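You operate a simulated robot arm through the tools that you are given. There is no shell and no other tool.

Carry out the task below with a simulated two-armed robot. There is one attempt and no reset: what you move stays moved.

JOB
Take the lid off the clear tub marked "car soap" on the top of the grey counter board and lay it down there.

Only the result counts: the job must be done as asked and must still hold three seconds after the hand-in. Knocking over, shifting, dropping, spilling or breaking anything else fails it. Lids that push on must go on centred and level and be pressed home; caps that screw on are set level and turned clockwise until they are tight.

ROBOT AND FRAMES
Two 6-joint arms with two-finger grippers on one trunk, on a base that moves. Base frame: it is fixed to the floor where the robot stands at the start and does not move with it; the origin is under the middle of the robot, x ahead of it, y to its left, z up; the surface under the hand at the start is at about z = 1069. Lengths are in mm, angles in degrees, forces in N, time in s.
The left shoulder is at the start at [30, 178, 1238], the right one opposite. With the tool pointing down near the work surface each hand reaches from about 440 to 840 mm from the robot's upright axis, wherever it stands, measured 20 degrees to its own side. Payload 2.54 kg a hand.
Tool frame (each hand has its own): the origin (TCP) lies between the finger pads and is the grasp point; the fingertips stand 30 mm ahead of it; z points along the fingers, y is the line along which they close. The gripper opens to 116 mm; its body begins 95 mm behind the TCP.
Orientation is that of the tool frame in the base frame, as a unit quaternion [x, y, z, w]. With the fingers straight down and closing along the base's y, the tool's x points along the base's -x, its y along +y and its z along -z.

CONTROLS
- The arms move only by the tool play_rows. It takes "left_moves", "right_moves" or both (then of equal length, played together; a hand with none holds still); each is a list of rows, each a list of 7 numbers: the opening, from 0 (shut) to 1 (fully open), then the shift along the base's x, y, z in units of 150 mm (1.0 is 150 mm), then the turn, a rotation vector about the base's x, y, z in units of 45 degrees (1.0 is 45 degrees). In form: [[jaw, tx, ty, tz, rx, ry, rz], ...]. A call has 1 to 20 rows; each row is the pose to reach, as a shift and turn from the pose commanded when the call began. A call with a number of a shift or a turn outside -1 to 1 is refused whole. Each row takes 0.2 s and may step no farther than 50 mm and 8.6 degrees from the row before; otherwise, or with a gripper value out of range, the whole call is refused. Where a pose cannot be reached the arm comes as near as it can. A force on the tool above 40 N (or 10 N above the force at the start of the call, whichever is more), or a blocked arm, ends the call early, and 0.2 s more pass. The fingers move at their own pace (about 153 mm/s each) and stop on an object; they squeeze with about 30 N. The grip force told is the motor's: it shows also when the fingers shut on nothing. Time passes only in rows, and 0.2 s behind the last, so rows that repeat a pose let the fingers close. It gives the time, the measured TCP pose, the force on the tool (base axes), the opening and the grip force at its end, in the units of the frame above (readings bear some noise), with the torque about the TCP (base axes, N m) and any sound that the robot's microphone picked up.
- Cameras (640 x 400 px; columns grow to the right, rows downward): "scene" is now at [41.3, 7.3, 1951.4]; the picture's right is [0.11, -0.99, 0.00], its down [-0.80, -0.09, -0.59] and it looks along [0.58, 0.07, -0.81] (base axes); focal length 285 px, centre (320, 200). "left" rides on the left gripper at [69, 15, -122] in its tool frame; the picture's right is [-0.21, 0.98, 0.00], its down [-0.83, -0.18, -0.53] and it looks along [-0.52, -0.11, 0.85] (tool axes); focal length 251 px, centre (320, 200). "right" rides on the right gripper at [69, -15, -122] in its tool frame; the picture's right is [0.21, 0.98, 0.00], its down [-0.83, 0.18, -0.53] and it looks along [-0.52, 0.11, 0.85] (tool axes); focal length 251 px, centre (320, 200).
- snapshot(camera): a new picture of that camera. No time passes.
- move_column(by): moves the trunk up (or, below 0, down) by that many mm; the arms and the scene camera ride with it, the base frame stays. It gives what a move gives, with no picture.
- steer(legs): drives the robot by 1 to 6 legs, each [ahead, left, turn to the left] in mm, mm and degrees, along the robot's own axes; the way and the turn of a leg run together, so that a leg with both is an arc; at most 1500 mm and 180 degrees a leg. The arms and the cameras ride along, it lands a little off, and it stops where it bumps. It gives what a move gives.
- pan_tilt(pan, tilt): turns the head with the scene camera to pan (to the left, within 143 degrees either way) and tilt (down, from -29 to 69), counted from straight ahead of the robot. It gives what a move gives.
- pixel_to_xyz(camera, pixels): for up to 12 pixels [column, row] of the newest picture of that camera ("zoom" is the newest enlarged one), the place [x, y, z] in the base frame of the surface seen there, good to about 3 mm. No time passes.
- zoom(camera, box): a new picture of the part [left, top, right, bottom] of that camera's present view, enlarged. No time passes.
- finish_job(): hands the job in; it is judged then, once.

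Open the grippers and draw the arms clear of the work before you hand the job in, unless the task says otherwise.

The tools are called after "Call:" as a command line: name --argument value ..., lists and objects as JSON in quotes. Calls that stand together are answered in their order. play_rows: Moves the arms, as the interface text tells. Its arguments: {"type":"object","properties":{"left_moves":{"type":"array"},"right_moves":{"type":"array"}},"required":[]} The other tools are called the same way: move_column (by) moves the trunk up or down; steer (legs) drives the base; pan_tilt (pan, tilt) turns the head that bears the scene camera; snapshot (camera) takes a picture; pixel_to_xyz (camera, pixels) gives the place of the surface under pixels of a picture; zoom (camera, box) takes an enlarged picture of a part of a camera's view; finish_job () hands the job in.

At the start:

```text
clock: 0.0
left_position: [429.8, 321.0, 1363.2]
left_tcp_rot: [0.0, 1.0, 0.0, 0.0]
left_ft_force: [-0.4, 0.3, 0.4]
left_moment: [0.04, 0.0, 0.02]
left_opening: 116.1
left_grip_force: 0.0
right_position: [468.8, -11.5, 1388.0]
right_tcp_rot: [0.0, 1.0, 0.0, 0.0]
right_ft_force: [-0.1, -0.3, -0.4]
right_moment: [0.02, 0.0, 0.01]
right_opening: 116.0
right_grip_force: 0.1
trunk travel left (down, up): [-450.0, 90.0]
robot x, y, heading: [0.6, -0.7, 0.2]
head pan, tilt (commanded): [6.5, 54.0]
```

scene: 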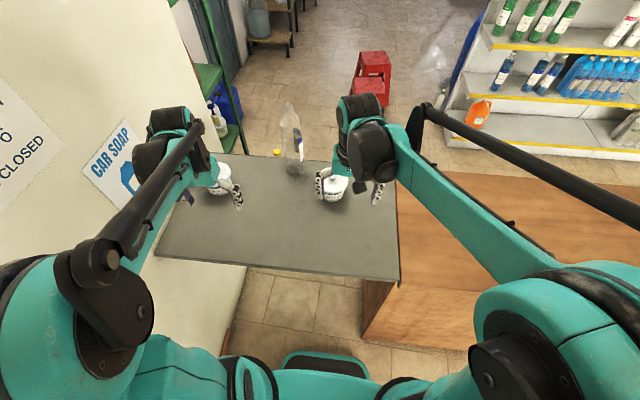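
right: 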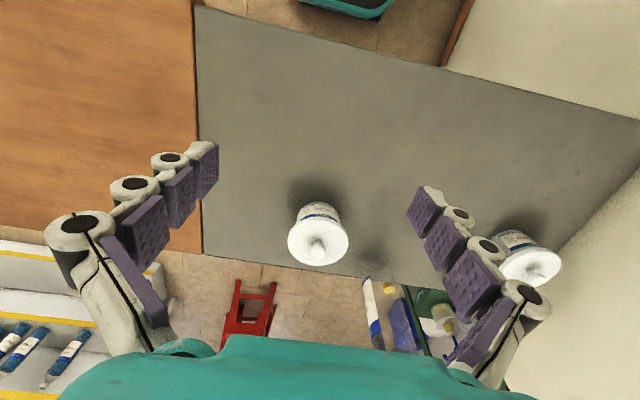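
left: 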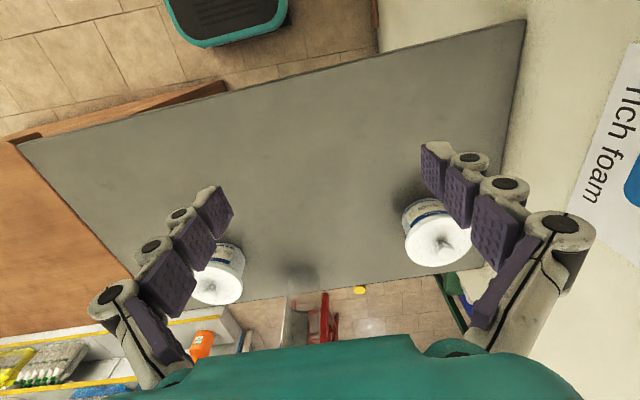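

The scene picture shows two white-lidded tubs on the grey board, near (225,180) and (335,187), and a clear bottle near (291,140). I'll zoom in to read the labels.

Call:
zoom --camera "scene" --box '[150, 90, 410, 260]'

Call:
zoom --camera "left" --box '[380, 170, 500, 280]'

Call:
zoom --camera "right" --box '[260, 170, 380, 280]'

```text
2.35 times, centred on (280, 175) of scene
```

zoom: 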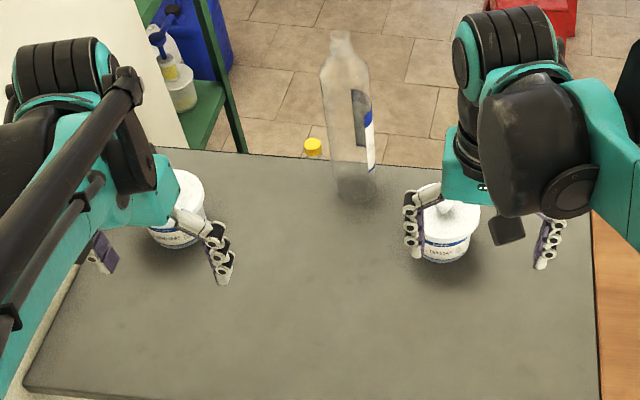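

```text
3.64 times, centred on (440, 225) of left
```

zoom: 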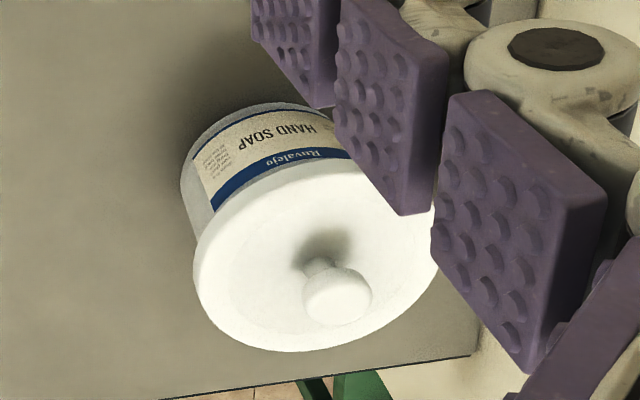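

```text
3.64 times, centred on (320, 225) of right
```

zoom: 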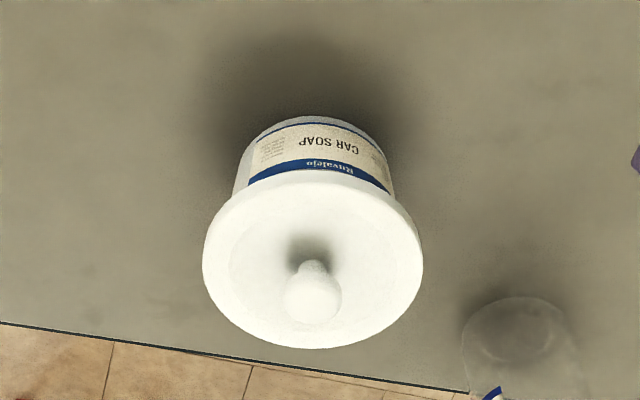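

The tub under the right hand, at (318,235) in the right picture, reads "CAR SOAP", and the left one reads "HAND SOAP". The clear bottle stands near (375,265). I'll measure the lid, the knob, the tub and the board.

Call:
pixel_to_xyz --camera "right" --pixels '[[318, 249], [318, 254], [318, 244], [289, 240], [347, 240], [318, 263], [318, 220], [318, 200], [318, 170], [250, 200], [376, 262], [530, 278]]'

Call:
pixel_to_xyz --camera "scene" --pixels '[[332, 176], [330, 186], [345, 190], [291, 160], [295, 168], [288, 106], [220, 175], [320, 220], [200, 220], [390, 240], [240, 160], [298, 142]]'

```text
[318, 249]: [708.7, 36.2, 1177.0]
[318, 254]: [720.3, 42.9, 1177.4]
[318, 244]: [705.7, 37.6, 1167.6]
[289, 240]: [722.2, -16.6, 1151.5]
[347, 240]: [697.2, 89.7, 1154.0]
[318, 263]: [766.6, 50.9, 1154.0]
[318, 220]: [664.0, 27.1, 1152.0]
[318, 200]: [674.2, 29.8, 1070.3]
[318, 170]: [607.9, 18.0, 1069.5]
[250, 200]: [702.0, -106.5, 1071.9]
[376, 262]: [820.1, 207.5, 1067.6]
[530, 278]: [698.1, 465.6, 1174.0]
```

```text
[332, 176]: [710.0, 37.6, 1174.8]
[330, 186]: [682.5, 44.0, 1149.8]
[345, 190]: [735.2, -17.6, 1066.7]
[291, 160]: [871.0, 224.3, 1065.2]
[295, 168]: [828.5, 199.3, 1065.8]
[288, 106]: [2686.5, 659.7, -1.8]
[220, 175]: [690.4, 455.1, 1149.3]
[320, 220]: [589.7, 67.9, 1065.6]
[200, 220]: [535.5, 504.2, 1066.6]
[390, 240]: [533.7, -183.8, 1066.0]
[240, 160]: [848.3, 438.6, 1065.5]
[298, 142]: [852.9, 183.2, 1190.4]
```

The car-soap lid is centred near (712, 38). Its flange is at z≈1152, the knob top at z≈1178, and the clear bottle stands near (850, 207). I'll move the right hand forward over it, staying high.

Call:
play_rows --right_moves '[[1, 0.2, 0.05, 0, 0, 0, 0], [1, 0.4, 0.1, 0, 0, 0, 0], [1, 0.6, 0.15, 0, 0, 0, 0], [1, 0.8, 0.2, 0, 0, 0, 0], [1, 0.9, 0.25, 0, 0, 0, 0], [1, 0.9, 0.33, 0, 0, 0, 0]]'

```text
clock: 1.4
left_position: [429.5, 323.6, 1363.6]
left_tcp_rot: [0.0, 1.0, 0.001, 0.0]
left_ft_force: [-0.3, 0.5, 0.4]
left_moment: [0.0, -0.06, -0.04]
left_opening: 116.0
left_grip_force: 0.2
right_position: [604.2, 37.9, 1387.5]
right_tcp_rot: [0.0, 1.0, -0.001, 0.0]
right_ft_force: [0.7, 0.0, 0.0]
right_moment: [-0.01, 0.0, 0.01]
right_opening: 116.1
right_grip_force: 0.0
trunk travel left (down, up): [-450.0, 90.0]
robot x, y, heading: [-1.4, 2.6, 0.1]
head pan, tilt (commanded): [6.5, 54.0]
```

The hand is at (604, 38, 1387). I'll take a fresh right picture to see the lid from here.

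Call:
snapshot --camera "right"

Call:
snapshot --camera "scene"

```text
taken
```

right: 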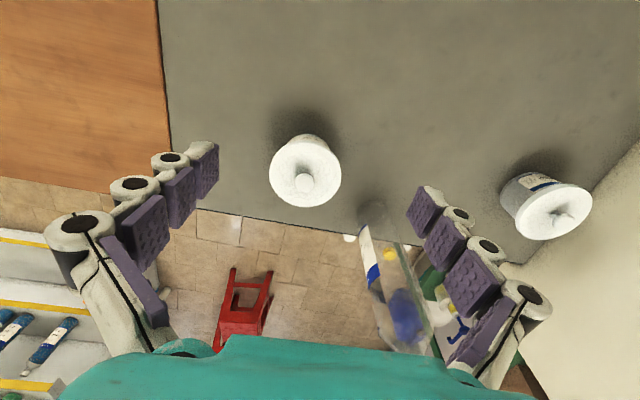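

```text
taken
```

scene: 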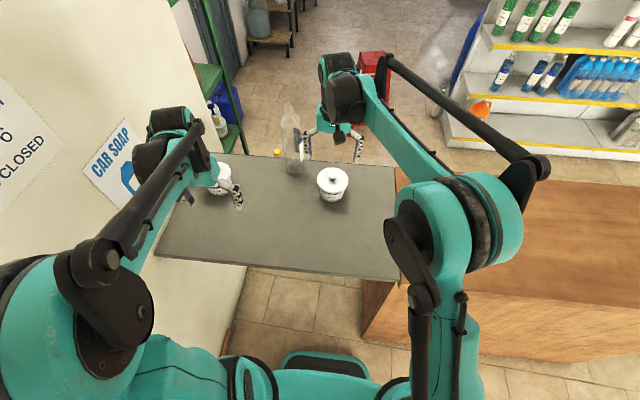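

The scene picture now gives a clear view of the tub at (332,184). I'll zoom in on it in both pictures.

Call:
zoom --camera "scene" --box '[308, 160, 360, 212]'

Call:
zoom --camera "right" --box '[255, 120, 355, 220]'

```text
7.69 times, centred on (334, 186) of scene
```

zoom: 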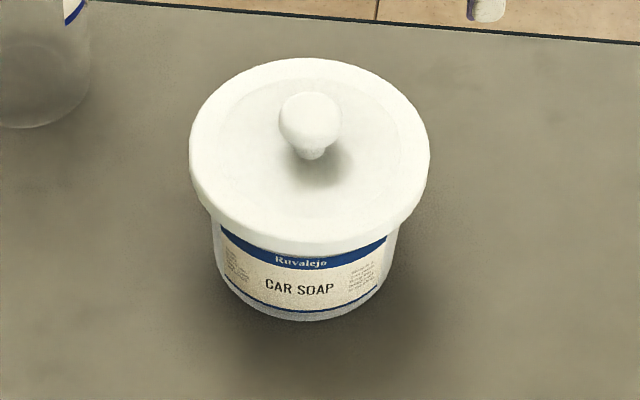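

```text
4.00 times, centred on (305, 170) of right
```

zoom: 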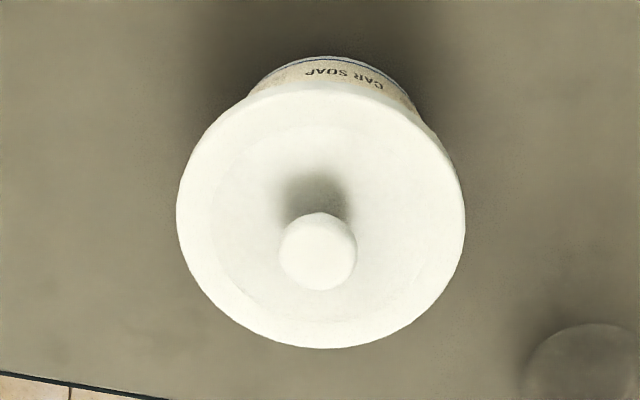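

The lid has a round knob on a thin neck. I'll measure points on the knob and the lid rim in this right zoom.

Call:
pixel_to_xyz --camera "zoom" --pixels '[[318, 250], [284, 250], [352, 250], [318, 218], [318, 286], [182, 215], [459, 215], [320, 343], [320, 92], [240, 180], [400, 250], [315, 185]]'

Call:
pixel_to_xyz --camera "right" --pixels '[[303, 182], [296, 182], [311, 182], [272, 172], [339, 176], [305, 205], [305, 145], [230, 180], [305, 100], [362, 215], [385, 215], [285, 165]]'

```text
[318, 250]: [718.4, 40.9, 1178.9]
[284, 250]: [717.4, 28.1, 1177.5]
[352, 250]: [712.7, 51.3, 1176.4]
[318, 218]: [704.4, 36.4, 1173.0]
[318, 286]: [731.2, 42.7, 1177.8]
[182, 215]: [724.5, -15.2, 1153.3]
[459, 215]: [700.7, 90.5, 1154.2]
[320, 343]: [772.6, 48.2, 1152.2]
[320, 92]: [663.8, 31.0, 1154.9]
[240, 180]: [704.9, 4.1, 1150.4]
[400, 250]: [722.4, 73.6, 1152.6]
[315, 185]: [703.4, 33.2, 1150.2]
```

```text
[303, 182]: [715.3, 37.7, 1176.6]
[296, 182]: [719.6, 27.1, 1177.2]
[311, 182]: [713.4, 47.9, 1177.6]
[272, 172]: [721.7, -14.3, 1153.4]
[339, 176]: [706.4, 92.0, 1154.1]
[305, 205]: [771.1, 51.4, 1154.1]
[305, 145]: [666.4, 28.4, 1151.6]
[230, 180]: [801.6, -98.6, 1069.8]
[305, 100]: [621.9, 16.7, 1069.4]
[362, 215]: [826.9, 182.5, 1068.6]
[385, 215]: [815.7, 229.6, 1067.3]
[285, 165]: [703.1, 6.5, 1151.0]
```

The lid is centred at about (716, 39) and is about 108 mm across. The knob is about 25 mm wide, with its top near 1179 and the lid plate near 1151–1154. I'll move the hand over the knob and come down to z≈1270.

Call:
play_rows --right_moves '[[1, 0.2, 0, 0, 0, 0, 0], [1, 0.4, 0, 0, 0, 0, 0], [1, 0.6, 0.003, 0, 0, 0, 0], [1, 0.75, 0.007, 0, 0, 0, 0], [1, 0.75, 0.007, -0.2, 0, 0, 0], [1, 0.75, 0.007, -0.4, 0, 0, 0], [1, 0.75, 0.007, -0.6, 0, 0, 0], [1, 0.75, 0.007, -0.78, 0, 0, 0], [1, 0.75, 0.007, -0.78, 0, 0, 0]]'

Call:
snapshot --camera "right"

Call:
snapshot --camera "scene"

```text
clock: 3.4
left_position: [427.2, 322.9, 1363.3]
left_tcp_rot: [-0.001, 1.0, 0.001, 0.001]
left_ft_force: [-0.2, -0.1, 0.2]
left_moment: [0.01, 0.0, 0.02]
left_opening: 116.0
left_grip_force: 0.1
right_position: [717.5, 38.1, 1270.6]
right_tcp_rot: [0.0, 1.0, 0.001, 0.001]
right_ft_force: [-0.2, 0.2, 0.6]
right_moment: [-0.03, -0.04, -0.01]
right_opening: 116.2
right_grip_force: 0.0
trunk travel left (down, up): [-450.0, 90.0]
robot x, y, heading: [-2.6, -0.0, -0.0]
head pan, tilt (commanded): [6.5, 54.0]
```

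```text
taken
```

right: 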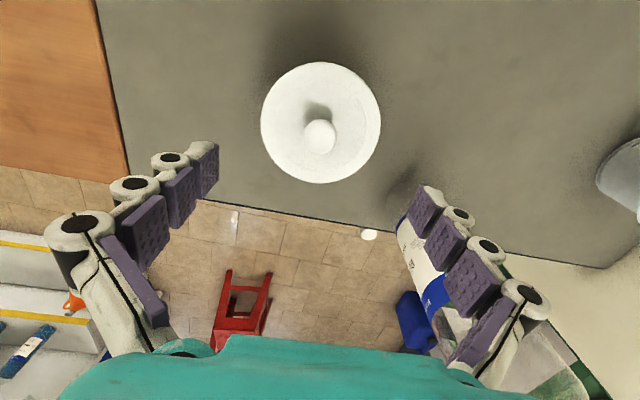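

```text
taken
```

scene: 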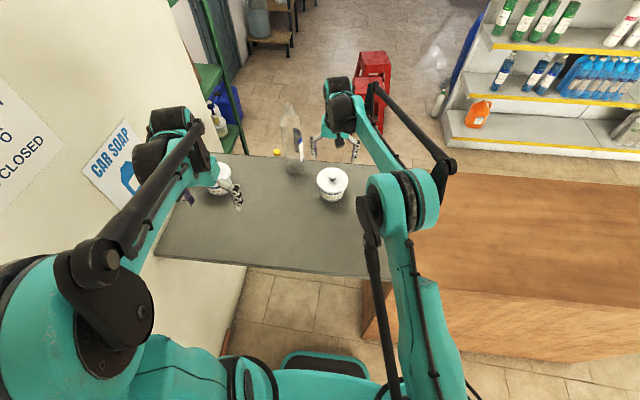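

The knob appears at (320,136). That matches the pixel I worked out for a point straight below the TCP, so the alignment is good. I'll check it with a closer measurement.

Call:
pixel_to_xyz --camera "right" --pixels '[[320, 134], [308, 136], [332, 136], [320, 122], [320, 148], [262, 122], [380, 125], [322, 182], [318, 64], [318, 112], [290, 140], [350, 140]]'

Call:
zoom --camera "right" --box '[250, 50, 400, 200]'

```text
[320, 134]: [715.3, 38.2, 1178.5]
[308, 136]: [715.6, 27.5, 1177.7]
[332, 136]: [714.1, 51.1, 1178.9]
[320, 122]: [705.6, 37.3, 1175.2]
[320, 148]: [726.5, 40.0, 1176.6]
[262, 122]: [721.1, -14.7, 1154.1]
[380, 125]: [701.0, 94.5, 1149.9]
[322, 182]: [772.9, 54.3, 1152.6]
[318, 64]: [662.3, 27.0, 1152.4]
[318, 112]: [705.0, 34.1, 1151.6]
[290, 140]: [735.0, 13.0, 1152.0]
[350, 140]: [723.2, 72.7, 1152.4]
```

```text
2.67 times, centred on (325, 125) of right
```

zoom: 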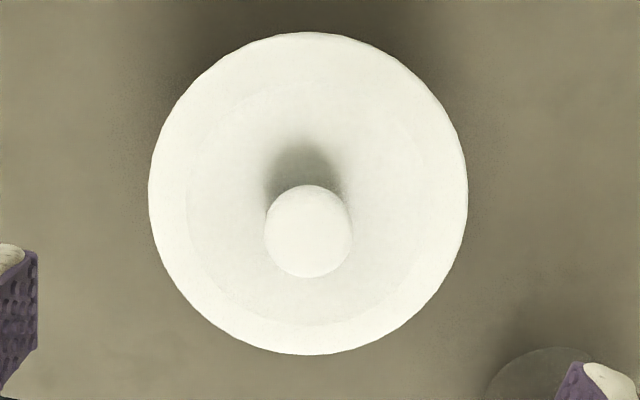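

The knob centre is (716, 39), right under the TCP. I'll come down to z≈1189 so the fingertips stay at about 1159, above the lid plate, and half close the jaws there.

Call:
play_rows --right_moves '[[0.6, -0.003, 0.003, -0.15, 0, 0, 0], [0.6, -0.003, 0.003, -0.3, 0, 0, 0], [0.6, -0.003, 0.003, -0.42, 0, 0, 0], [0.6, -0.003, 0.003, -0.5, 0, 0, 0], [0.6, -0.003, 0.003, -0.54, 0, 0, 0], [0.6, -0.003, 0.003, -0.54, 0, 0, 0]]'

Call:
snapshot --camera "right"

Call:
zoom --camera "scene" --box '[290, 120, 390, 220]'

```text
clock: 4.8
left_position: [429.4, 323.0, 1363.4]
left_tcp_rot: [0.0, 1.0, 0.0, -0.001]
left_ft_force: [0.5, -0.4, 0.2]
left_moment: [-0.02, -0.02, -0.01]
left_opening: 116.0
left_grip_force: 0.1
right_position: [717.6, 39.6, 1188.7]
right_tcp_rot: [-0.001, 1.0, 0.0, 0.0]
right_ft_force: [-0.5, -0.2, -0.8]
right_moment: [0.03, 0.01, 0.04]
right_opening: 69.7
right_grip_force: 0.1
trunk travel left (down, up): [-450.0, 90.0]
robot x, y, heading: [2.4, 0.5, -0.3]
head pan, tilt (commanded): [6.5, 54.0]
```

```text
taken
```

right: 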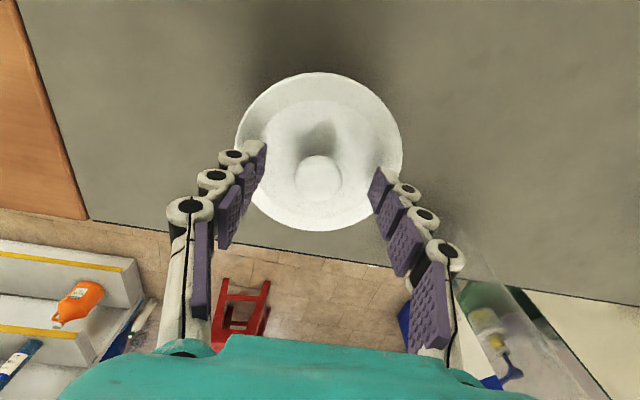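

```text
4.00 times, centred on (340, 170) of scene
```

zoom: 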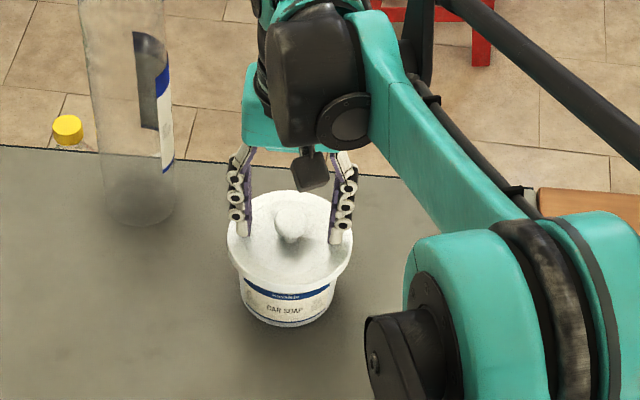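

The knob sits midway between the pads at (318,177), and nothing is touching. I'll close the fingers on it without moving the hand.

Call:
play_rows --right_moves '[[0.35, 0, 0, 0, 0, 0, 0], [0.26, 0, 0, 0, 0, 0, 0], [0.2, 0, 0, 0, 0, 0, 0], [0.0, 0, 0, 0, 0, 0, 0], [0.0, 0, 0, 0, 0, 0, 0], [0.0, 0, 0, 0, 0, 0, 0]]'

Call:
snapshot --camera "right"

Call:
zoom --camera "scene" --box '[290, 120, 390, 220]'

```text
clock: 6.2
left_position: [429.3, 322.9, 1363.6]
left_tcp_rot: [0.0, 1.0, 0.001, 0.001]
left_ft_force: [0.2, -0.6, 0.2]
left_moment: [0.0, 0.02, 0.0]
left_opening: 116.2
left_grip_force: 0.0
right_position: [716.4, 39.8, 1189.5]
right_tcp_rot: [0.0, 1.0, 0.0, -0.001]
right_ft_force: [-0.2, -0.7, 0.3]
right_moment: [-0.01, 0.0, 0.0]
right_opening: 25.6
right_grip_force: 30.3
trunk travel left (down, up): [-450.0, 90.0]
robot x, y, heading: [0.5, 0.6, 0.1]
head pan, tilt (commanded): [6.5, 54.0]
```

```text
taken
```

right: 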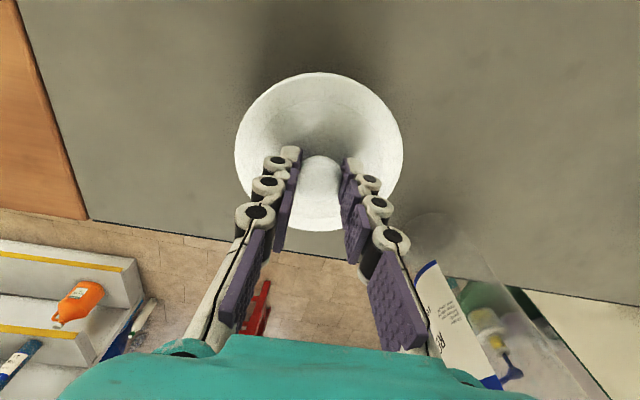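

```text
4.00 times, centred on (340, 170) of scene
```

zoom: 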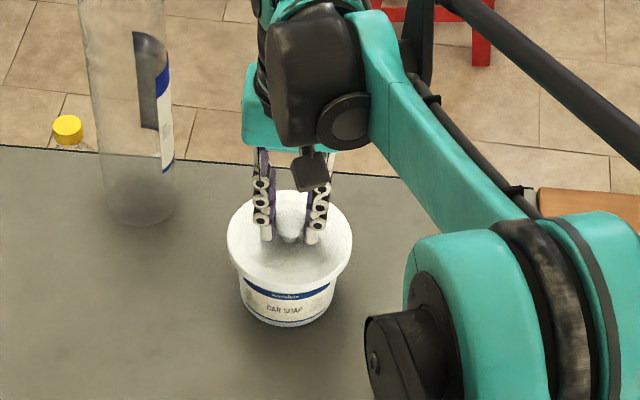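

The knob is gripped at 25.6 mm with 30 N, and the lid hasn't moved. I'll lift gently by 6 mm and read the force.

Call:
play_rows --right_moves '[[0, 0, 0, 0.01, 0, 0, 0], [0, 0, 0, 0.02, 0, 0, 0], [0, 0, 0, 0.03, 0, 0, 0], [0, 0, 0, 0.04, 0, 0, 0]]'

Call:
zoom --camera "scene" --box '[290, 120, 390, 220]'

```text
clock: 7.2
left_position: [428.7, 322.7, 1362.6]
left_tcp_rot: [0.0, 1.0, 0.0, 0.0]
left_ft_force: [0.4, 0.9, 0.6]
left_moment: [0.01, 0.0, -0.01]
left_opening: 116.0
left_grip_force: 0.1
right_position: [716.5, 39.6, 1196.5]
right_tcp_rot: [0.0, 1.0, 0.0, 0.0]
right_ft_force: [-0.7, 0.0, -0.7]
right_moment: [-0.02, 0.02, -0.01]
right_opening: 25.5
right_grip_force: 30.5
trunk travel left (down, up): [-450.0, 90.0]
robot x, y, heading: [0.8, -0.0, -0.1]
head pan, tilt (commanded): [6.5, 54.0]
```

```text
4.00 times, centred on (340, 170) of scene
```

zoom: 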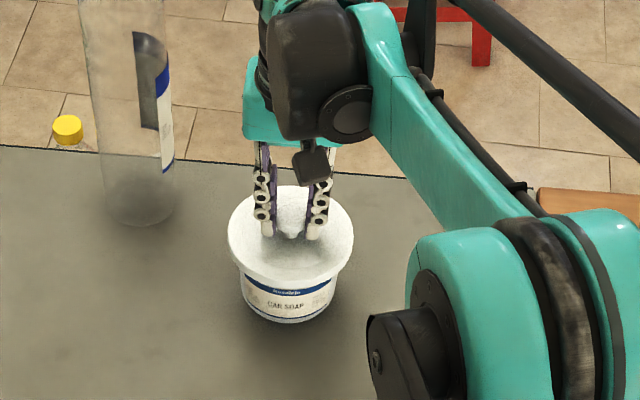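

The lift force is under 1 N, yet the label seems to have risen with the lid, from (285,310) to (287,305) in the zoom. I'll look closer to see whether the tub came up too.

Call:
zoom --camera "scene" --box '[308, 160, 360, 212]'

Call:
snapshot --camera "left"

Call:
snapshot --camera "right"

```text
7.69 times, centred on (334, 186) of scene
```

zoom: 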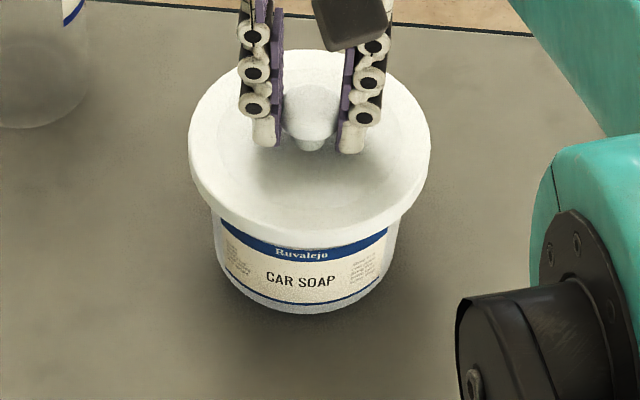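

```text
taken
```

left: 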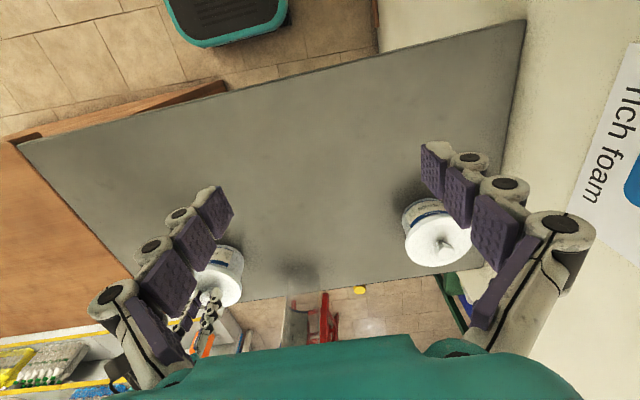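

```text
taken
```

right: 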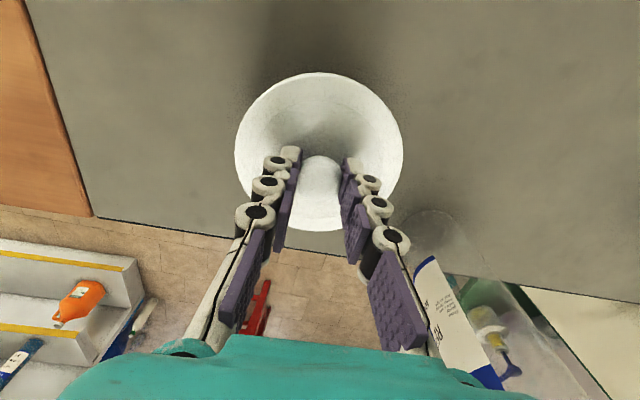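

The whole tub rose with the lid: in the same zoom window, "CAR SOAP" moved from row 287 to 279 and the base from 320 to 313. So the lid fits tightly and the left hand has to hold the tub. First I'll set it back down where it was.

Call:
play_rows --right_moves '[[0, 0, 0, -0.01, 0, 0, 0], [0, 0, 0, -0.02, 0, 0, 0], [0, 0, 0, -0.03, 0, 0, 0], [0, 0, 0, -0.04, 0, 0, 0], [0, 0, 0, -0.04, 0, 0, 0]]'

Call:
zoom --camera "scene" --box '[308, 160, 360, 212]'

Call:
pixel_to_xyz --camera "zoom" --pixels '[[300, 240], [300, 252], [300, 262], [300, 285], [300, 305], [300, 315], [222, 240], [395, 245], [235, 290], [380, 285], [192, 170], [428, 170]]'

```text
clock: 8.4
left_position: [429.0, 322.4, 1363.3]
left_tcp_rot: [0.0, 1.0, 0.001, 0.0]
left_ft_force: [-0.3, 0.2, 0.2]
left_moment: [0.01, 0.02, 0.0]
left_opening: 116.2
left_grip_force: 0.1
right_position: [716.5, 39.5, 1190.5]
right_tcp_rot: [0.0, 1.0, 0.0, 0.0]
right_ft_force: [0.5, 0.0, 0.4]
right_moment: [0.0, 0.0, -0.02]
right_opening: 25.4
right_grip_force: 30.8
trunk travel left (down, up): [-450.0, 90.0]
robot x, y, heading: [-1.7, -0.5, 0.1]
head pan, tilt (commanded): [6.5, 54.0]
```

```text
7.69 times, centred on (334, 186) of scene
```

zoom: 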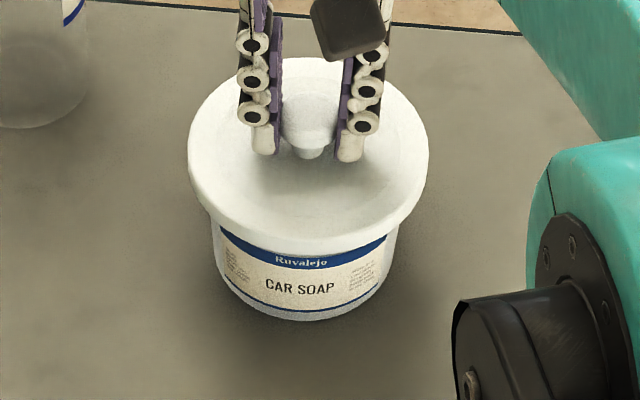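

```text
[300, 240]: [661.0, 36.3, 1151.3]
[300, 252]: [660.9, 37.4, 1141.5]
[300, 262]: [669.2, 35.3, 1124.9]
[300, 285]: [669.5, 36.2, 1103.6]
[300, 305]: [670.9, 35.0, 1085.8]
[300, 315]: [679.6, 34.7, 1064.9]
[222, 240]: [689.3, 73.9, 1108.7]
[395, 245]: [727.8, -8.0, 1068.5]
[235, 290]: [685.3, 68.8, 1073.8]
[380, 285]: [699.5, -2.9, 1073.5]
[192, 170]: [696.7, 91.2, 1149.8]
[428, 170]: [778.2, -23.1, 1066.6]
```

The tub is back on its spot, with "Ruvalejo" at row 261 as before. The body radius is about 46, and the lid skirt's lower edge is somewhere between 1125 and 1141. Before planning the left-hand grip under the lid, I'll measure the finger size with the left camera.

Call:
pixel_to_xyz --camera "left" --pixels '[[199, 205], [212, 236], [231, 212], [216, 190], [178, 214], [150, 246], [110, 294], [195, 258], [170, 310], [192, 350], [425, 150], [420, 190]]'

Call:
zoom --camera "left" --box '[80, 170, 260, 370]'

Call:
zoom --camera "scene" --box '[140, 90, 300, 250]'

```text
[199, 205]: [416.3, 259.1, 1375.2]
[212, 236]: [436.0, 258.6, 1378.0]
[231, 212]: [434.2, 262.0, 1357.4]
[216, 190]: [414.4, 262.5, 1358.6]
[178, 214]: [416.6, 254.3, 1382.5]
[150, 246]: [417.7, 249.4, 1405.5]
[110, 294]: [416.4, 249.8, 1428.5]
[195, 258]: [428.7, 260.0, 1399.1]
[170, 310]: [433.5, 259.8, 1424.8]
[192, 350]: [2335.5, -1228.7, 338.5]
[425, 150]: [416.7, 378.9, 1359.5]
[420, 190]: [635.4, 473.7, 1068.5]
```

```text
2.00 times, centred on (170, 270) of left
```

zoom: 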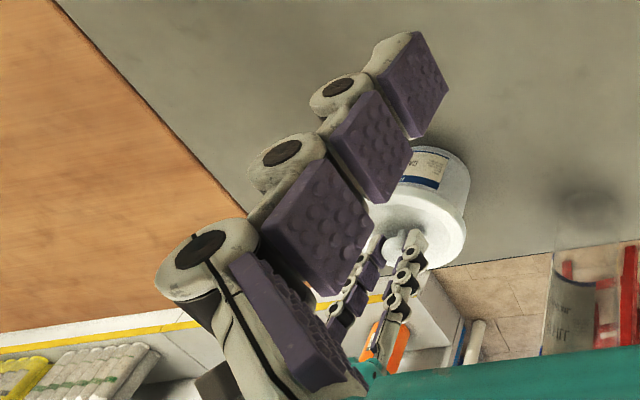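

```text
2.50 times, centred on (220, 170) of scene
```

zoom: 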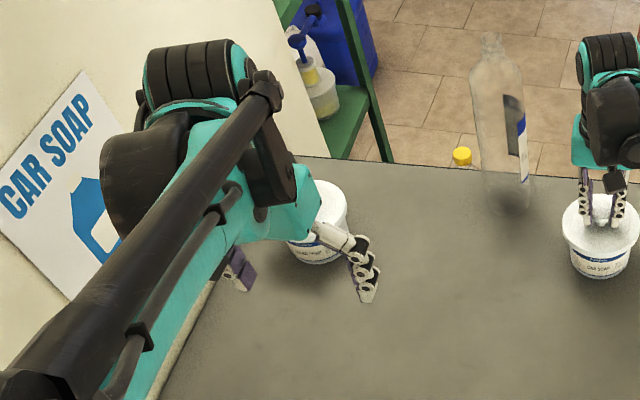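

At full open the fingertips reach only about 12 mm ahead of the TCP, and the fingers are about 24 mm wide. The left hand will come in low from the front-left, pitched about 33° below level and yawed −30°, to grip the tub under the lid. First I'll pitch it up by 45° while moving it forward, with the right hand still holding the knob.

Call:
play_rows --left_moves '[[1, 0.12, -0.05, 0, 0, -0.16, 0], [1, 0.24, -0.1, 0, 0, -0.32, 0], [1, 0.36, -0.15, 0, 0, -0.48, 0], [1, 0.48, -0.2, 0, 0, -0.64, 0], [1, 0.6, -0.25, 0, 0, -0.8, 0], [1, 0.72, -0.3, 0, 0, -0.96, 0], [1, 0.75, -0.3, 0, 0, -1.0, 0], [1, 0.75, -0.3, 0, 0, -1.0, 0]]'

Call:
snapshot --camera "scene"

Call:
snapshot --camera "left"

```text
clock: 10.2
left_position: [541.9, 277.3, 1361.9]
left_tcp_rot: [0.0, 0.924, 0.0, 0.383]
left_ft_force: [-0.1, -0.3, -0.4]
left_moment: [0.02, 0.02, -0.02]
left_opening: 115.9
left_grip_force: 0.1
right_position: [716.6, 39.6, 1189.8]
right_tcp_rot: [0.0, 1.0, 0.0, 0.0]
right_ft_force: [-0.3, -0.4, -0.8]
right_moment: [-0.03, 0.03, -0.01]
right_opening: 25.8
right_grip_force: 29.6
trunk travel left (down, up): [-450.0, 90.0]
robot x, y, heading: [0.2, -0.4, 0.0]
head pan, tilt (commanded): [6.5, 54.0]
```

```text
taken
```

scene: 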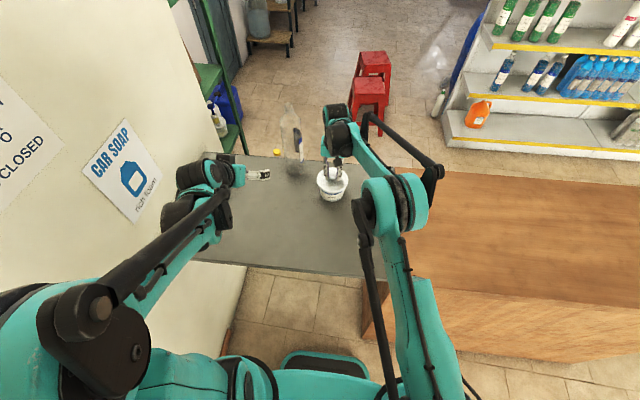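

```text
taken
```

left: 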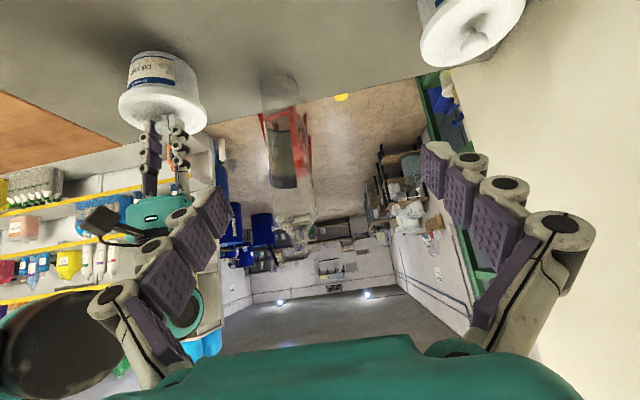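

The left hand reached the 45° pitch as commanded, and the scene is clear. Next I'll add 12° of pitch, then the −30° yaw.

Call:
play_rows --left_moves '[[1, 0, 0, 0, 0, -0.135, 0], [1, 0, 0, 0, 0, -0.267, 0]]'

Call:
play_rows --left_moves '[[1, 0.02, -0.1, -0.1, 0, 0, -0.135], [1, 0.04, -0.2, -0.2, 0, 0, -0.27], [1, 0.06, -0.3, -0.3, 0, 0, -0.4], [1, 0.08, -0.4, -0.4, 0, 0, -0.53], [1, 0.08, -0.5, -0.5, 0, 0, -0.667], [1, 0.08, -0.6, -0.6, 0, 0, -0.667], [1, 0.08, -0.7, -0.7, 0, 0, -0.667], [1, 0.08, -0.7, -0.7, 0, 0, -0.667]]'

Call:
snapshot --camera "scene"

Call:
snapshot --camera "left"

```text
clock: 10.8
left_position: [541.6, 276.7, 1362.0]
left_tcp_rot: [0.0, 0.879, 0.0, 0.478]
left_ft_force: [-0.6, 0.0, 0.3]
left_moment: [0.05, 0.0, 0.0]
left_opening: 116.1
left_grip_force: 0.1
right_position: [717.3, 38.3, 1190.3]
right_tcp_rot: [0.0, 1.0, -0.001, 0.0]
right_ft_force: [0.1, 0.2, 0.5]
right_moment: [0.02, 0.02, -0.03]
right_opening: 25.5
right_grip_force: 29.9
trunk travel left (down, up): [-450.0, 90.0]
robot x, y, heading: [-0.7, 3.3, -0.0]
head pan, tilt (commanded): [6.5, 54.0]
```

```text
clock: 12.6
left_position: [552.9, 172.7, 1258.1]
left_tcp_rot: [0.227, 0.848, -0.124, 0.462]
left_ft_force: [-0.3, -0.2, -0.4]
left_moment: [-0.01, 0.01, 0.01]
left_opening: 115.8
left_grip_force: 0.1
right_position: [716.4, 38.1, 1189.7]
right_tcp_rot: [0.0, 1.0, 0.0, 0.0]
right_ft_force: [0.0, 0.1, -1.0]
right_moment: [-0.01, -0.07, 0.02]
right_opening: 25.4
right_grip_force: 30.0
trunk travel left (down, up): [-450.0, 90.0]
robot x, y, heading: [-1.1, -0.6, -0.0]
head pan, tilt (commanded): [6.5, 54.0]
```

```text
taken
```

scene: 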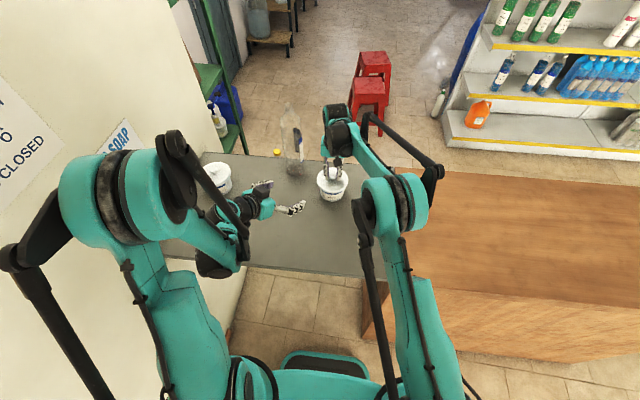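

```text
taken
```

left: 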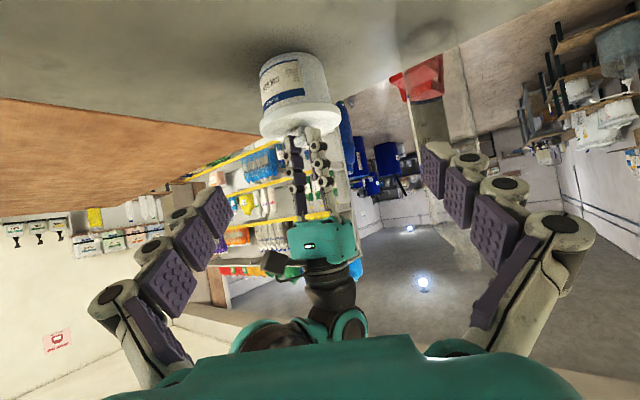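

The tool now points along (0.73, −0.42, −0.54), as planned, and the right hand still holds the knob on the tub at (300,90) in the left picture. I'll line the left hand up with the tub axis and go down to about z=1110, still about 150 mm short of the tub.

Call:
play_rows --left_moves '[[1, 0.06, -0.12, 0, 0, 0, 0], [1, 0.12, -0.24, -0.1, 0, 0, 0], [1, 0.173, -0.363, -0.25, 0, 0, 0], [1, 0.173, -0.363, -0.45, 0, 0, 0], [1, 0.173, -0.363, -0.65, 0, 0, 0], [1, 0.173, -0.363, -0.8, 0, 0, 0], [1, 0.173, -0.363, -0.9, 0, 0, 0], [1, 0.173, -0.363, -0.96, 0, 0, 0], [1, 0.173, -0.363, -0.96, 0, 0, 0]]'

Call:
snapshot --camera "scene"

Call:
snapshot --camera "left"

Call:
snapshot --camera "right"

```text
clock: 14.6
left_position: [646.7, 126.3, 1181.8]
left_tcp_rot: [0.228, 0.849, -0.124, 0.46]
left_ft_force: [0.5, -0.3, 0.6]
left_moment: [0.01, -0.06, 0.01]
left_opening: 116.1
left_grip_force: 0.0
left hand out of reach, approached as far as the arm can: row 3, 4, 5, 6, 7, 8, 9
right_position: [716.8, 38.7, 1190.6]
right_tcp_rot: [0.0, 1.0, 0.001, -0.001]
right_ft_force: [0.6, -0.2, -0.6]
right_moment: [-0.02, -0.01, 0.03]
right_opening: 26.4
right_grip_force: 30.1
trunk travel left (down, up): [-450.0, 90.0]
robot x, y, heading: [-0.8, -1.2, -0.2]
head pan, tilt (commanded): [6.5, 54.0]
```

```text
taken
```

scene: 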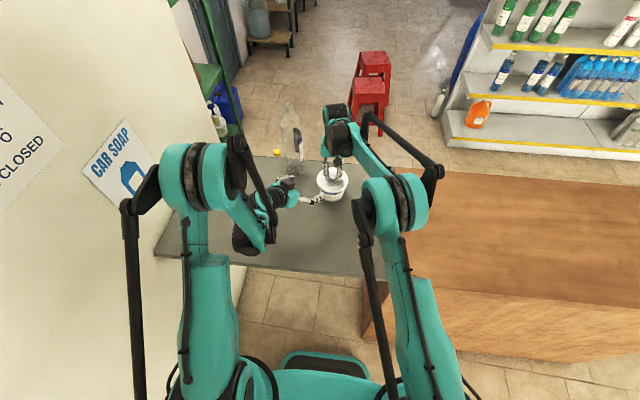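

```text
taken
```

left: 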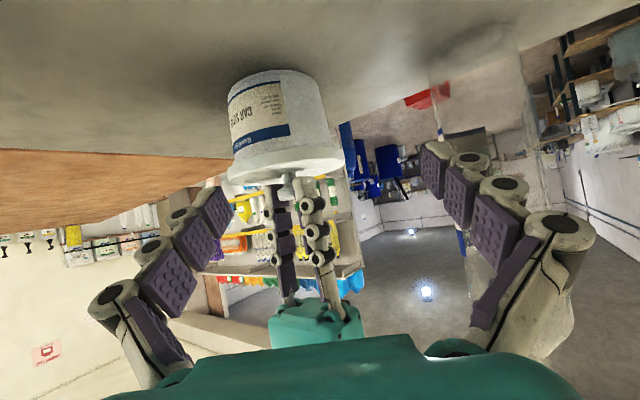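

```text
taken
```

right: 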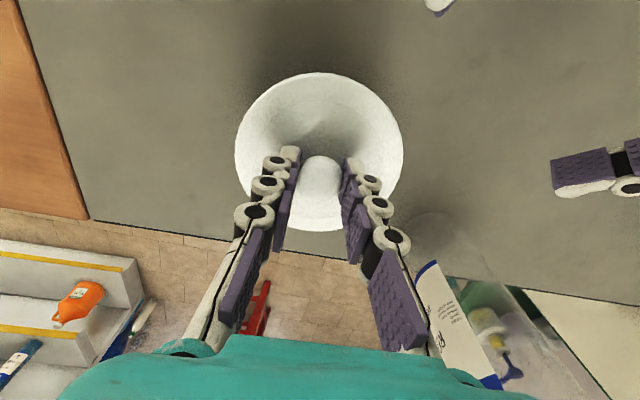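

The left arm is out of reach on the near side. It stopped at (647, 126, 1182), short of the commanded (579, 118, 1114), and nothing was touched. I'll back the left hand up and left to a surely reachable pose, which will also show which pose the next commands count from.

Call:
play_rows --left_moves '[[1, 0, 0.1, 0.3, 0, 0, 0], [1, 0, 0.2, 0.6, 0, 0, 0], [1, 0, 0.3, 0.9, 0, 0, 0], [1, 0, 0.3, 0.9, 0, 0, 0]]'

```text
clock: 15.6
left_position: [647.0, 171.2, 1317.7]
left_tcp_rot: [0.227, 0.849, -0.123, 0.46]
left_ft_force: [0.2, -0.4, -0.2]
left_moment: [-0.02, 0.02, -0.01]
left_opening: 115.6
left_grip_force: 0.0
right_position: [718.1, 40.0, 1188.9]
right_tcp_rot: [0.0, 1.0, 0.0, 0.0]
right_ft_force: [-0.2, -0.9, 0.3]
right_moment: [0.06, 0.05, 0.03]
right_opening: 26.2
right_grip_force: 29.8
trunk travel left (down, up): [-450.0, 90.0]
robot x, y, heading: [-0.2, -2.5, 0.2]
head pan, tilt (commanded): [6.5, 54.0]
```

Commands count from the pose actually reached, so the left hand is now at (647, 171, 1317). I'll add −10° of yaw, for −40° in all, and go down to a standoff near (640, 130, 1195). From there the approach can run along the finger direction under the lid.

Call:
play_rows --left_moves '[[1, 0, 0, -0.2, 0, 0, -0.111], [1, 0, 0, -0.4, 0, 0, -0.222], [1, -0.02, -0.06, -0.6, 0, 0, -0.222], [1, -0.04, -0.14, -0.75, 0, 0, -0.222], [1, -0.047, -0.22, -0.82, 0, 0, -0.222], [1, -0.047, -0.273, -0.82, 0, 0, -0.222], [1, -0.047, -0.273, -0.82, 0, 0, -0.222]]'

Call:
snapshot --camera "scene"

Call:
snapshot --camera "left"

```text
clock: 17.2
left_position: [641.0, 131.5, 1195.0]
left_tcp_rot: [0.301, 0.825, -0.164, 0.448]
left_ft_force: [0.8, 0.4, 0.0]
left_moment: [0.0, -0.02, -0.01]
left_opening: 115.8
left_grip_force: 0.1
right_position: [718.3, 39.9, 1190.3]
right_tcp_rot: [0.0, 1.0, 0.0, 0.0]
right_ft_force: [0.9, -0.5, -0.4]
right_moment: [-0.01, 0.01, -0.01]
right_opening: 26.4
right_grip_force: 30.3
trunk travel left (down, up): [-450.0, 90.0]
robot x, y, heading: [1.4, 0.6, 0.0]
head pan, tilt (commanded): [6.5, 54.0]
```

```text
taken
```

scene: 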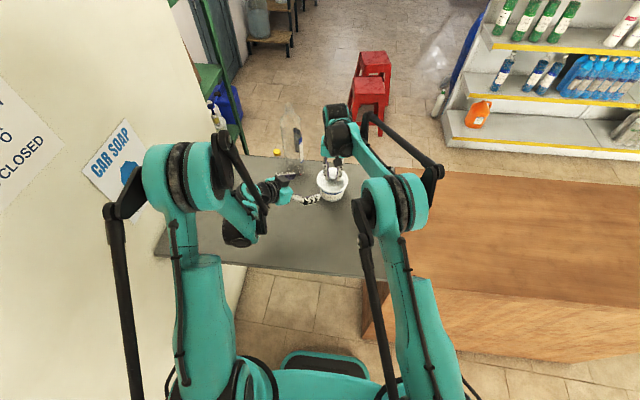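

```text
taken
```

left: 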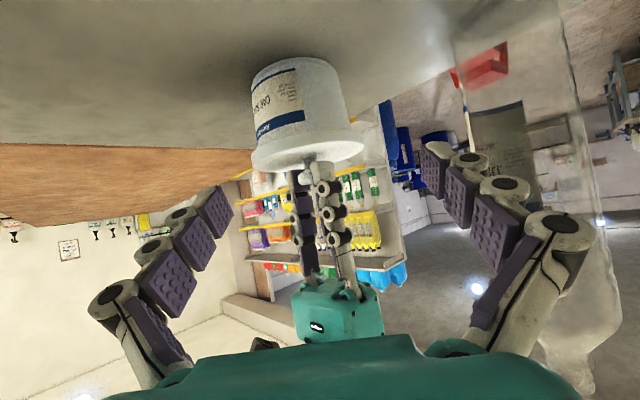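

The orientation is as planned, (0.64, −0.54, −0.54), and the left picture shows the tub from below, with the lid rim at about row 150. I'll measure the skirt edge and the tub body from here.

Call:
zoom --camera "left" --box '[230, 40, 390, 200]'

Call:
pixel_to_xyz --camera "left" --pixels '[[300, 65], [300, 90], [300, 115], [300, 125], [300, 133], [300, 140], [300, 150], [262, 110], [340, 90], [262, 150], [355, 140], [480, 150]]'

```text
2.50 times, centred on (310, 120) of left
```

zoom: 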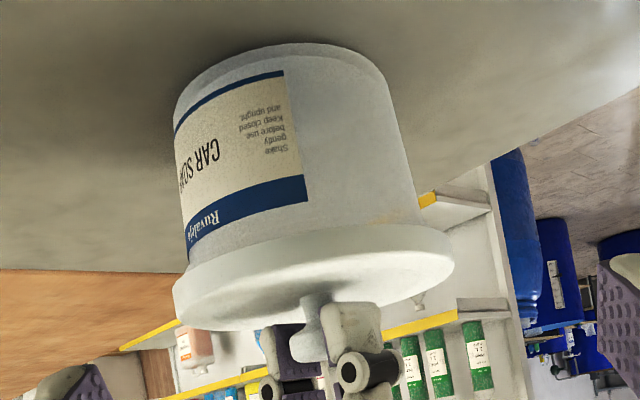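

```text
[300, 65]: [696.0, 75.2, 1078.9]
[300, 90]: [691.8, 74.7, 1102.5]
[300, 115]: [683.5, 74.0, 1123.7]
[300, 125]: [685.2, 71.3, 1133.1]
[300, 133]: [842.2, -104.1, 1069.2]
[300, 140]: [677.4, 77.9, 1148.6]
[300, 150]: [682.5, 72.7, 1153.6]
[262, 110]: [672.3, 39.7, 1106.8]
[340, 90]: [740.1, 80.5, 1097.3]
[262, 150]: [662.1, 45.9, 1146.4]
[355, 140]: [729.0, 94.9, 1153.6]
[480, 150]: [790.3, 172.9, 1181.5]
```

The left camera puts the skirt's lower edge at about 1140, the body radius at about 45 and the axis at about (716, 39.5). I'll shift the left hand onto the approach line at (640, 103, 1159), 110 mm short along the finger direction, and check the centring.

Call:
play_rows --left_moves '[[1, 0, -0.06, -0.08, 0, 0, 0], [1, 0, -0.12, -0.16, 0, 0, 0], [1, 0, -0.178, -0.237, 0, 0, 0], [1, 0, -0.178, -0.237, 0, 0, 0]]'

Call:
snapshot --camera "left"

Call:
zoom --camera "scene" --box '[230, 140, 370, 260]'

```text
clock: 18.2
left_position: [643.4, 103.9, 1162.4]
left_tcp_rot: [0.301, 0.826, -0.163, 0.448]
left_ft_force: [0.6, -0.1, -0.5]
left_moment: [0.03, 0.02, 0.02]
left_opening: 116.0
left_grip_force: 0.0
left hand out of reach, approached as far as the arm can: row 3, 4
right_position: [717.1, 39.9, 1189.0]
right_tcp_rot: [0.0, 1.0, 0.0, 0.0]
right_ft_force: [-0.9, 1.2, -0.8]
right_moment: [0.0, -0.05, -0.02]
right_opening: 26.5
right_grip_force: 29.6
trunk travel left (down, up): [-450.0, 90.0]
robot x, y, heading: [3.5, -0.9, -0.1]
head pan, tilt (commanded): [6.5, 54.0]
```

```text
taken
```

left: 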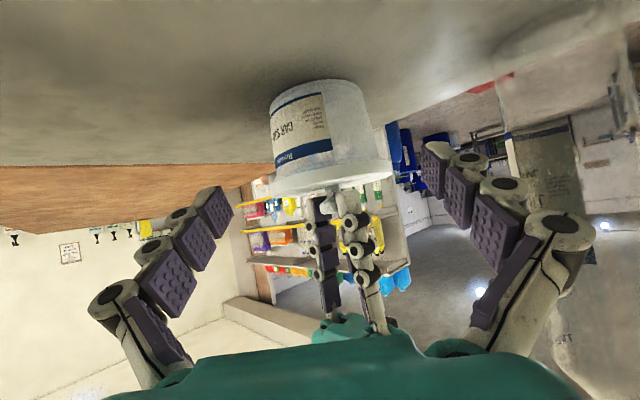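

```text
3.33 times, centred on (300, 200) of scene
```

zoom: 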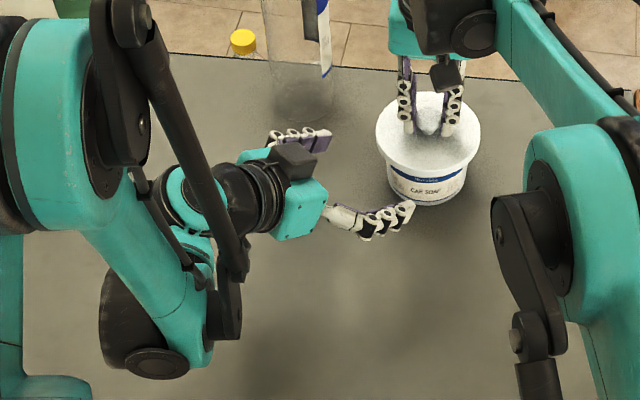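

The left hand stopped at its near limit, about (643, 104, 1162), close to the planned line. I'll zoom on the tub to measure how well it's centred against the finger axis, which should appear near (320,132).

Call:
zoom --camera "left" --box '[240, 60, 400, 220]'

Call:
pixel_to_xyz --camera "left" --pixels '[[300, 110], [300, 150], [300, 176], [275, 140], [330, 176], [388, 168], [280, 185], [340, 110], [365, 120], [350, 172], [300, 165], [325, 150]]'

```text
2.50 times, centred on (320, 140) of left
```

zoom: 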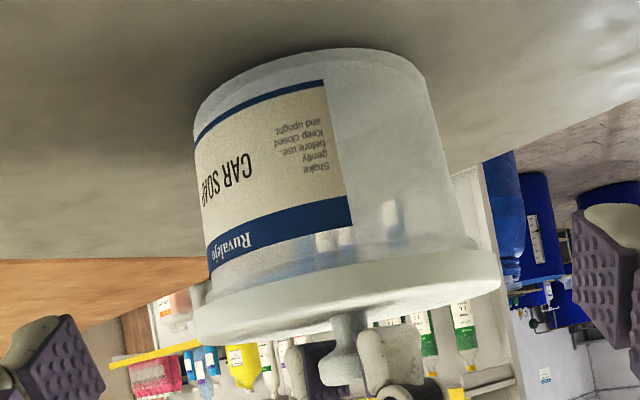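

```text
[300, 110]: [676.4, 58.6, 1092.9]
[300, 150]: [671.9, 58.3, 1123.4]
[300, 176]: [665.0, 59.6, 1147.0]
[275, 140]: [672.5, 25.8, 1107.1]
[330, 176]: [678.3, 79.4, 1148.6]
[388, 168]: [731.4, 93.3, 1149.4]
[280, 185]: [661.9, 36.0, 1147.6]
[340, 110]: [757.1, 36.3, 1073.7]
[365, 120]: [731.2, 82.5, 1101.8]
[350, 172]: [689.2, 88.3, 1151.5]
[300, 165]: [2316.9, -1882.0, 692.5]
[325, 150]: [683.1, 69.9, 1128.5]
```

The tub is empty and clear. Its centre line falls at (321.6,130), so the hand needs a 2 mm shift along the closing line. I'll go halfway in along the finger direction, with the fingers passing below the lid skirt.

Call:
play_rows --left_moves '[[1, 0.06, -0.045, -0.05, 0, 0, 0], [1, 0.12, -0.093, -0.105, 0, 0, 0], [1, 0.18, -0.141, -0.16, 0, 0, 0], [1, 0.238, -0.185, -0.213, 0, 0, 0], [1, 0.238, -0.185, -0.213, 0, 0, 0]]'

Call:
snapshot --camera "left"

Call:
zoom --camera "scene" --box '[230, 140, 370, 260]'

Call:
snapshot --camera "right"

```text
clock: 19.4
left_position: [677.7, 75.0, 1129.0]
left_tcp_rot: [0.3, 0.826, -0.163, 0.448]
left_ft_force: [0.5, 0.4, -0.3]
left_moment: [0.02, -0.01, 0.0]
left_opening: 115.9
left_grip_force: 0.0
right_position: [716.8, 40.2, 1190.6]
right_tcp_rot: [-0.001, 1.0, 0.0, 0.0]
right_ft_force: [-0.1, -0.1, -0.2]
right_moment: [0.01, -0.01, 0.0]
right_opening: 26.4
right_grip_force: 30.1
trunk travel left (down, up): [-450.0, 90.0]
robot x, y, heading: [-0.3, 0.9, -0.3]
head pan, tilt (commanded): [6.5, 54.0]
```

```text
taken
```

left: 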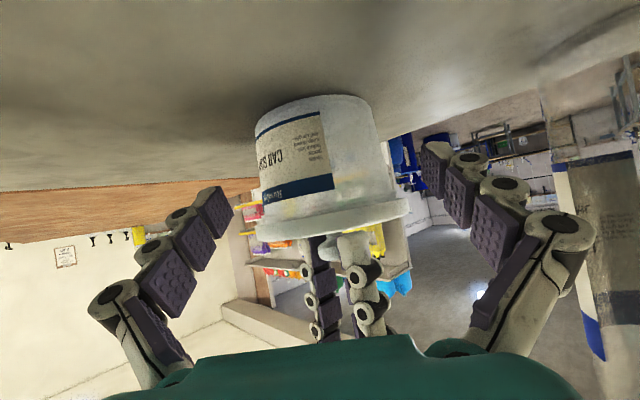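

```text
3.33 times, centred on (300, 200) of scene
```

zoom: 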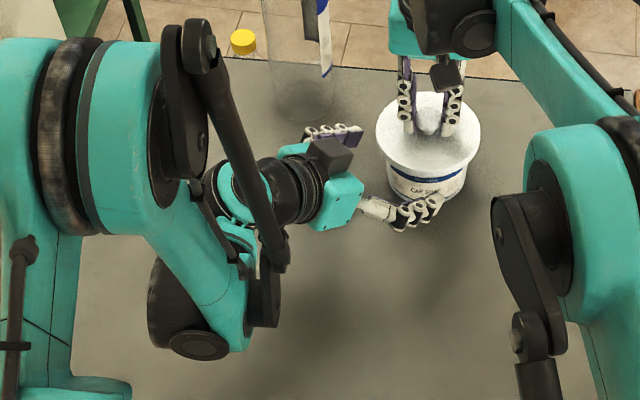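

```text
taken
```

right: 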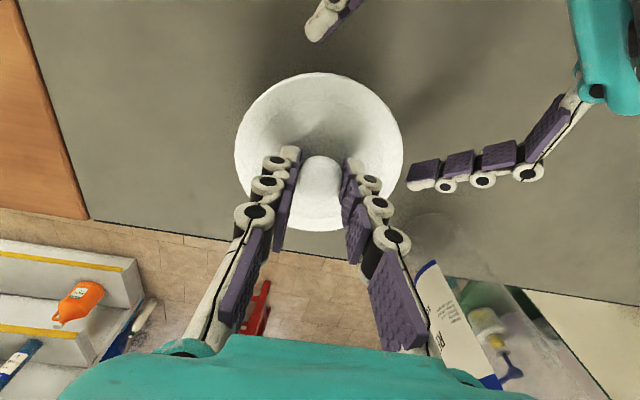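

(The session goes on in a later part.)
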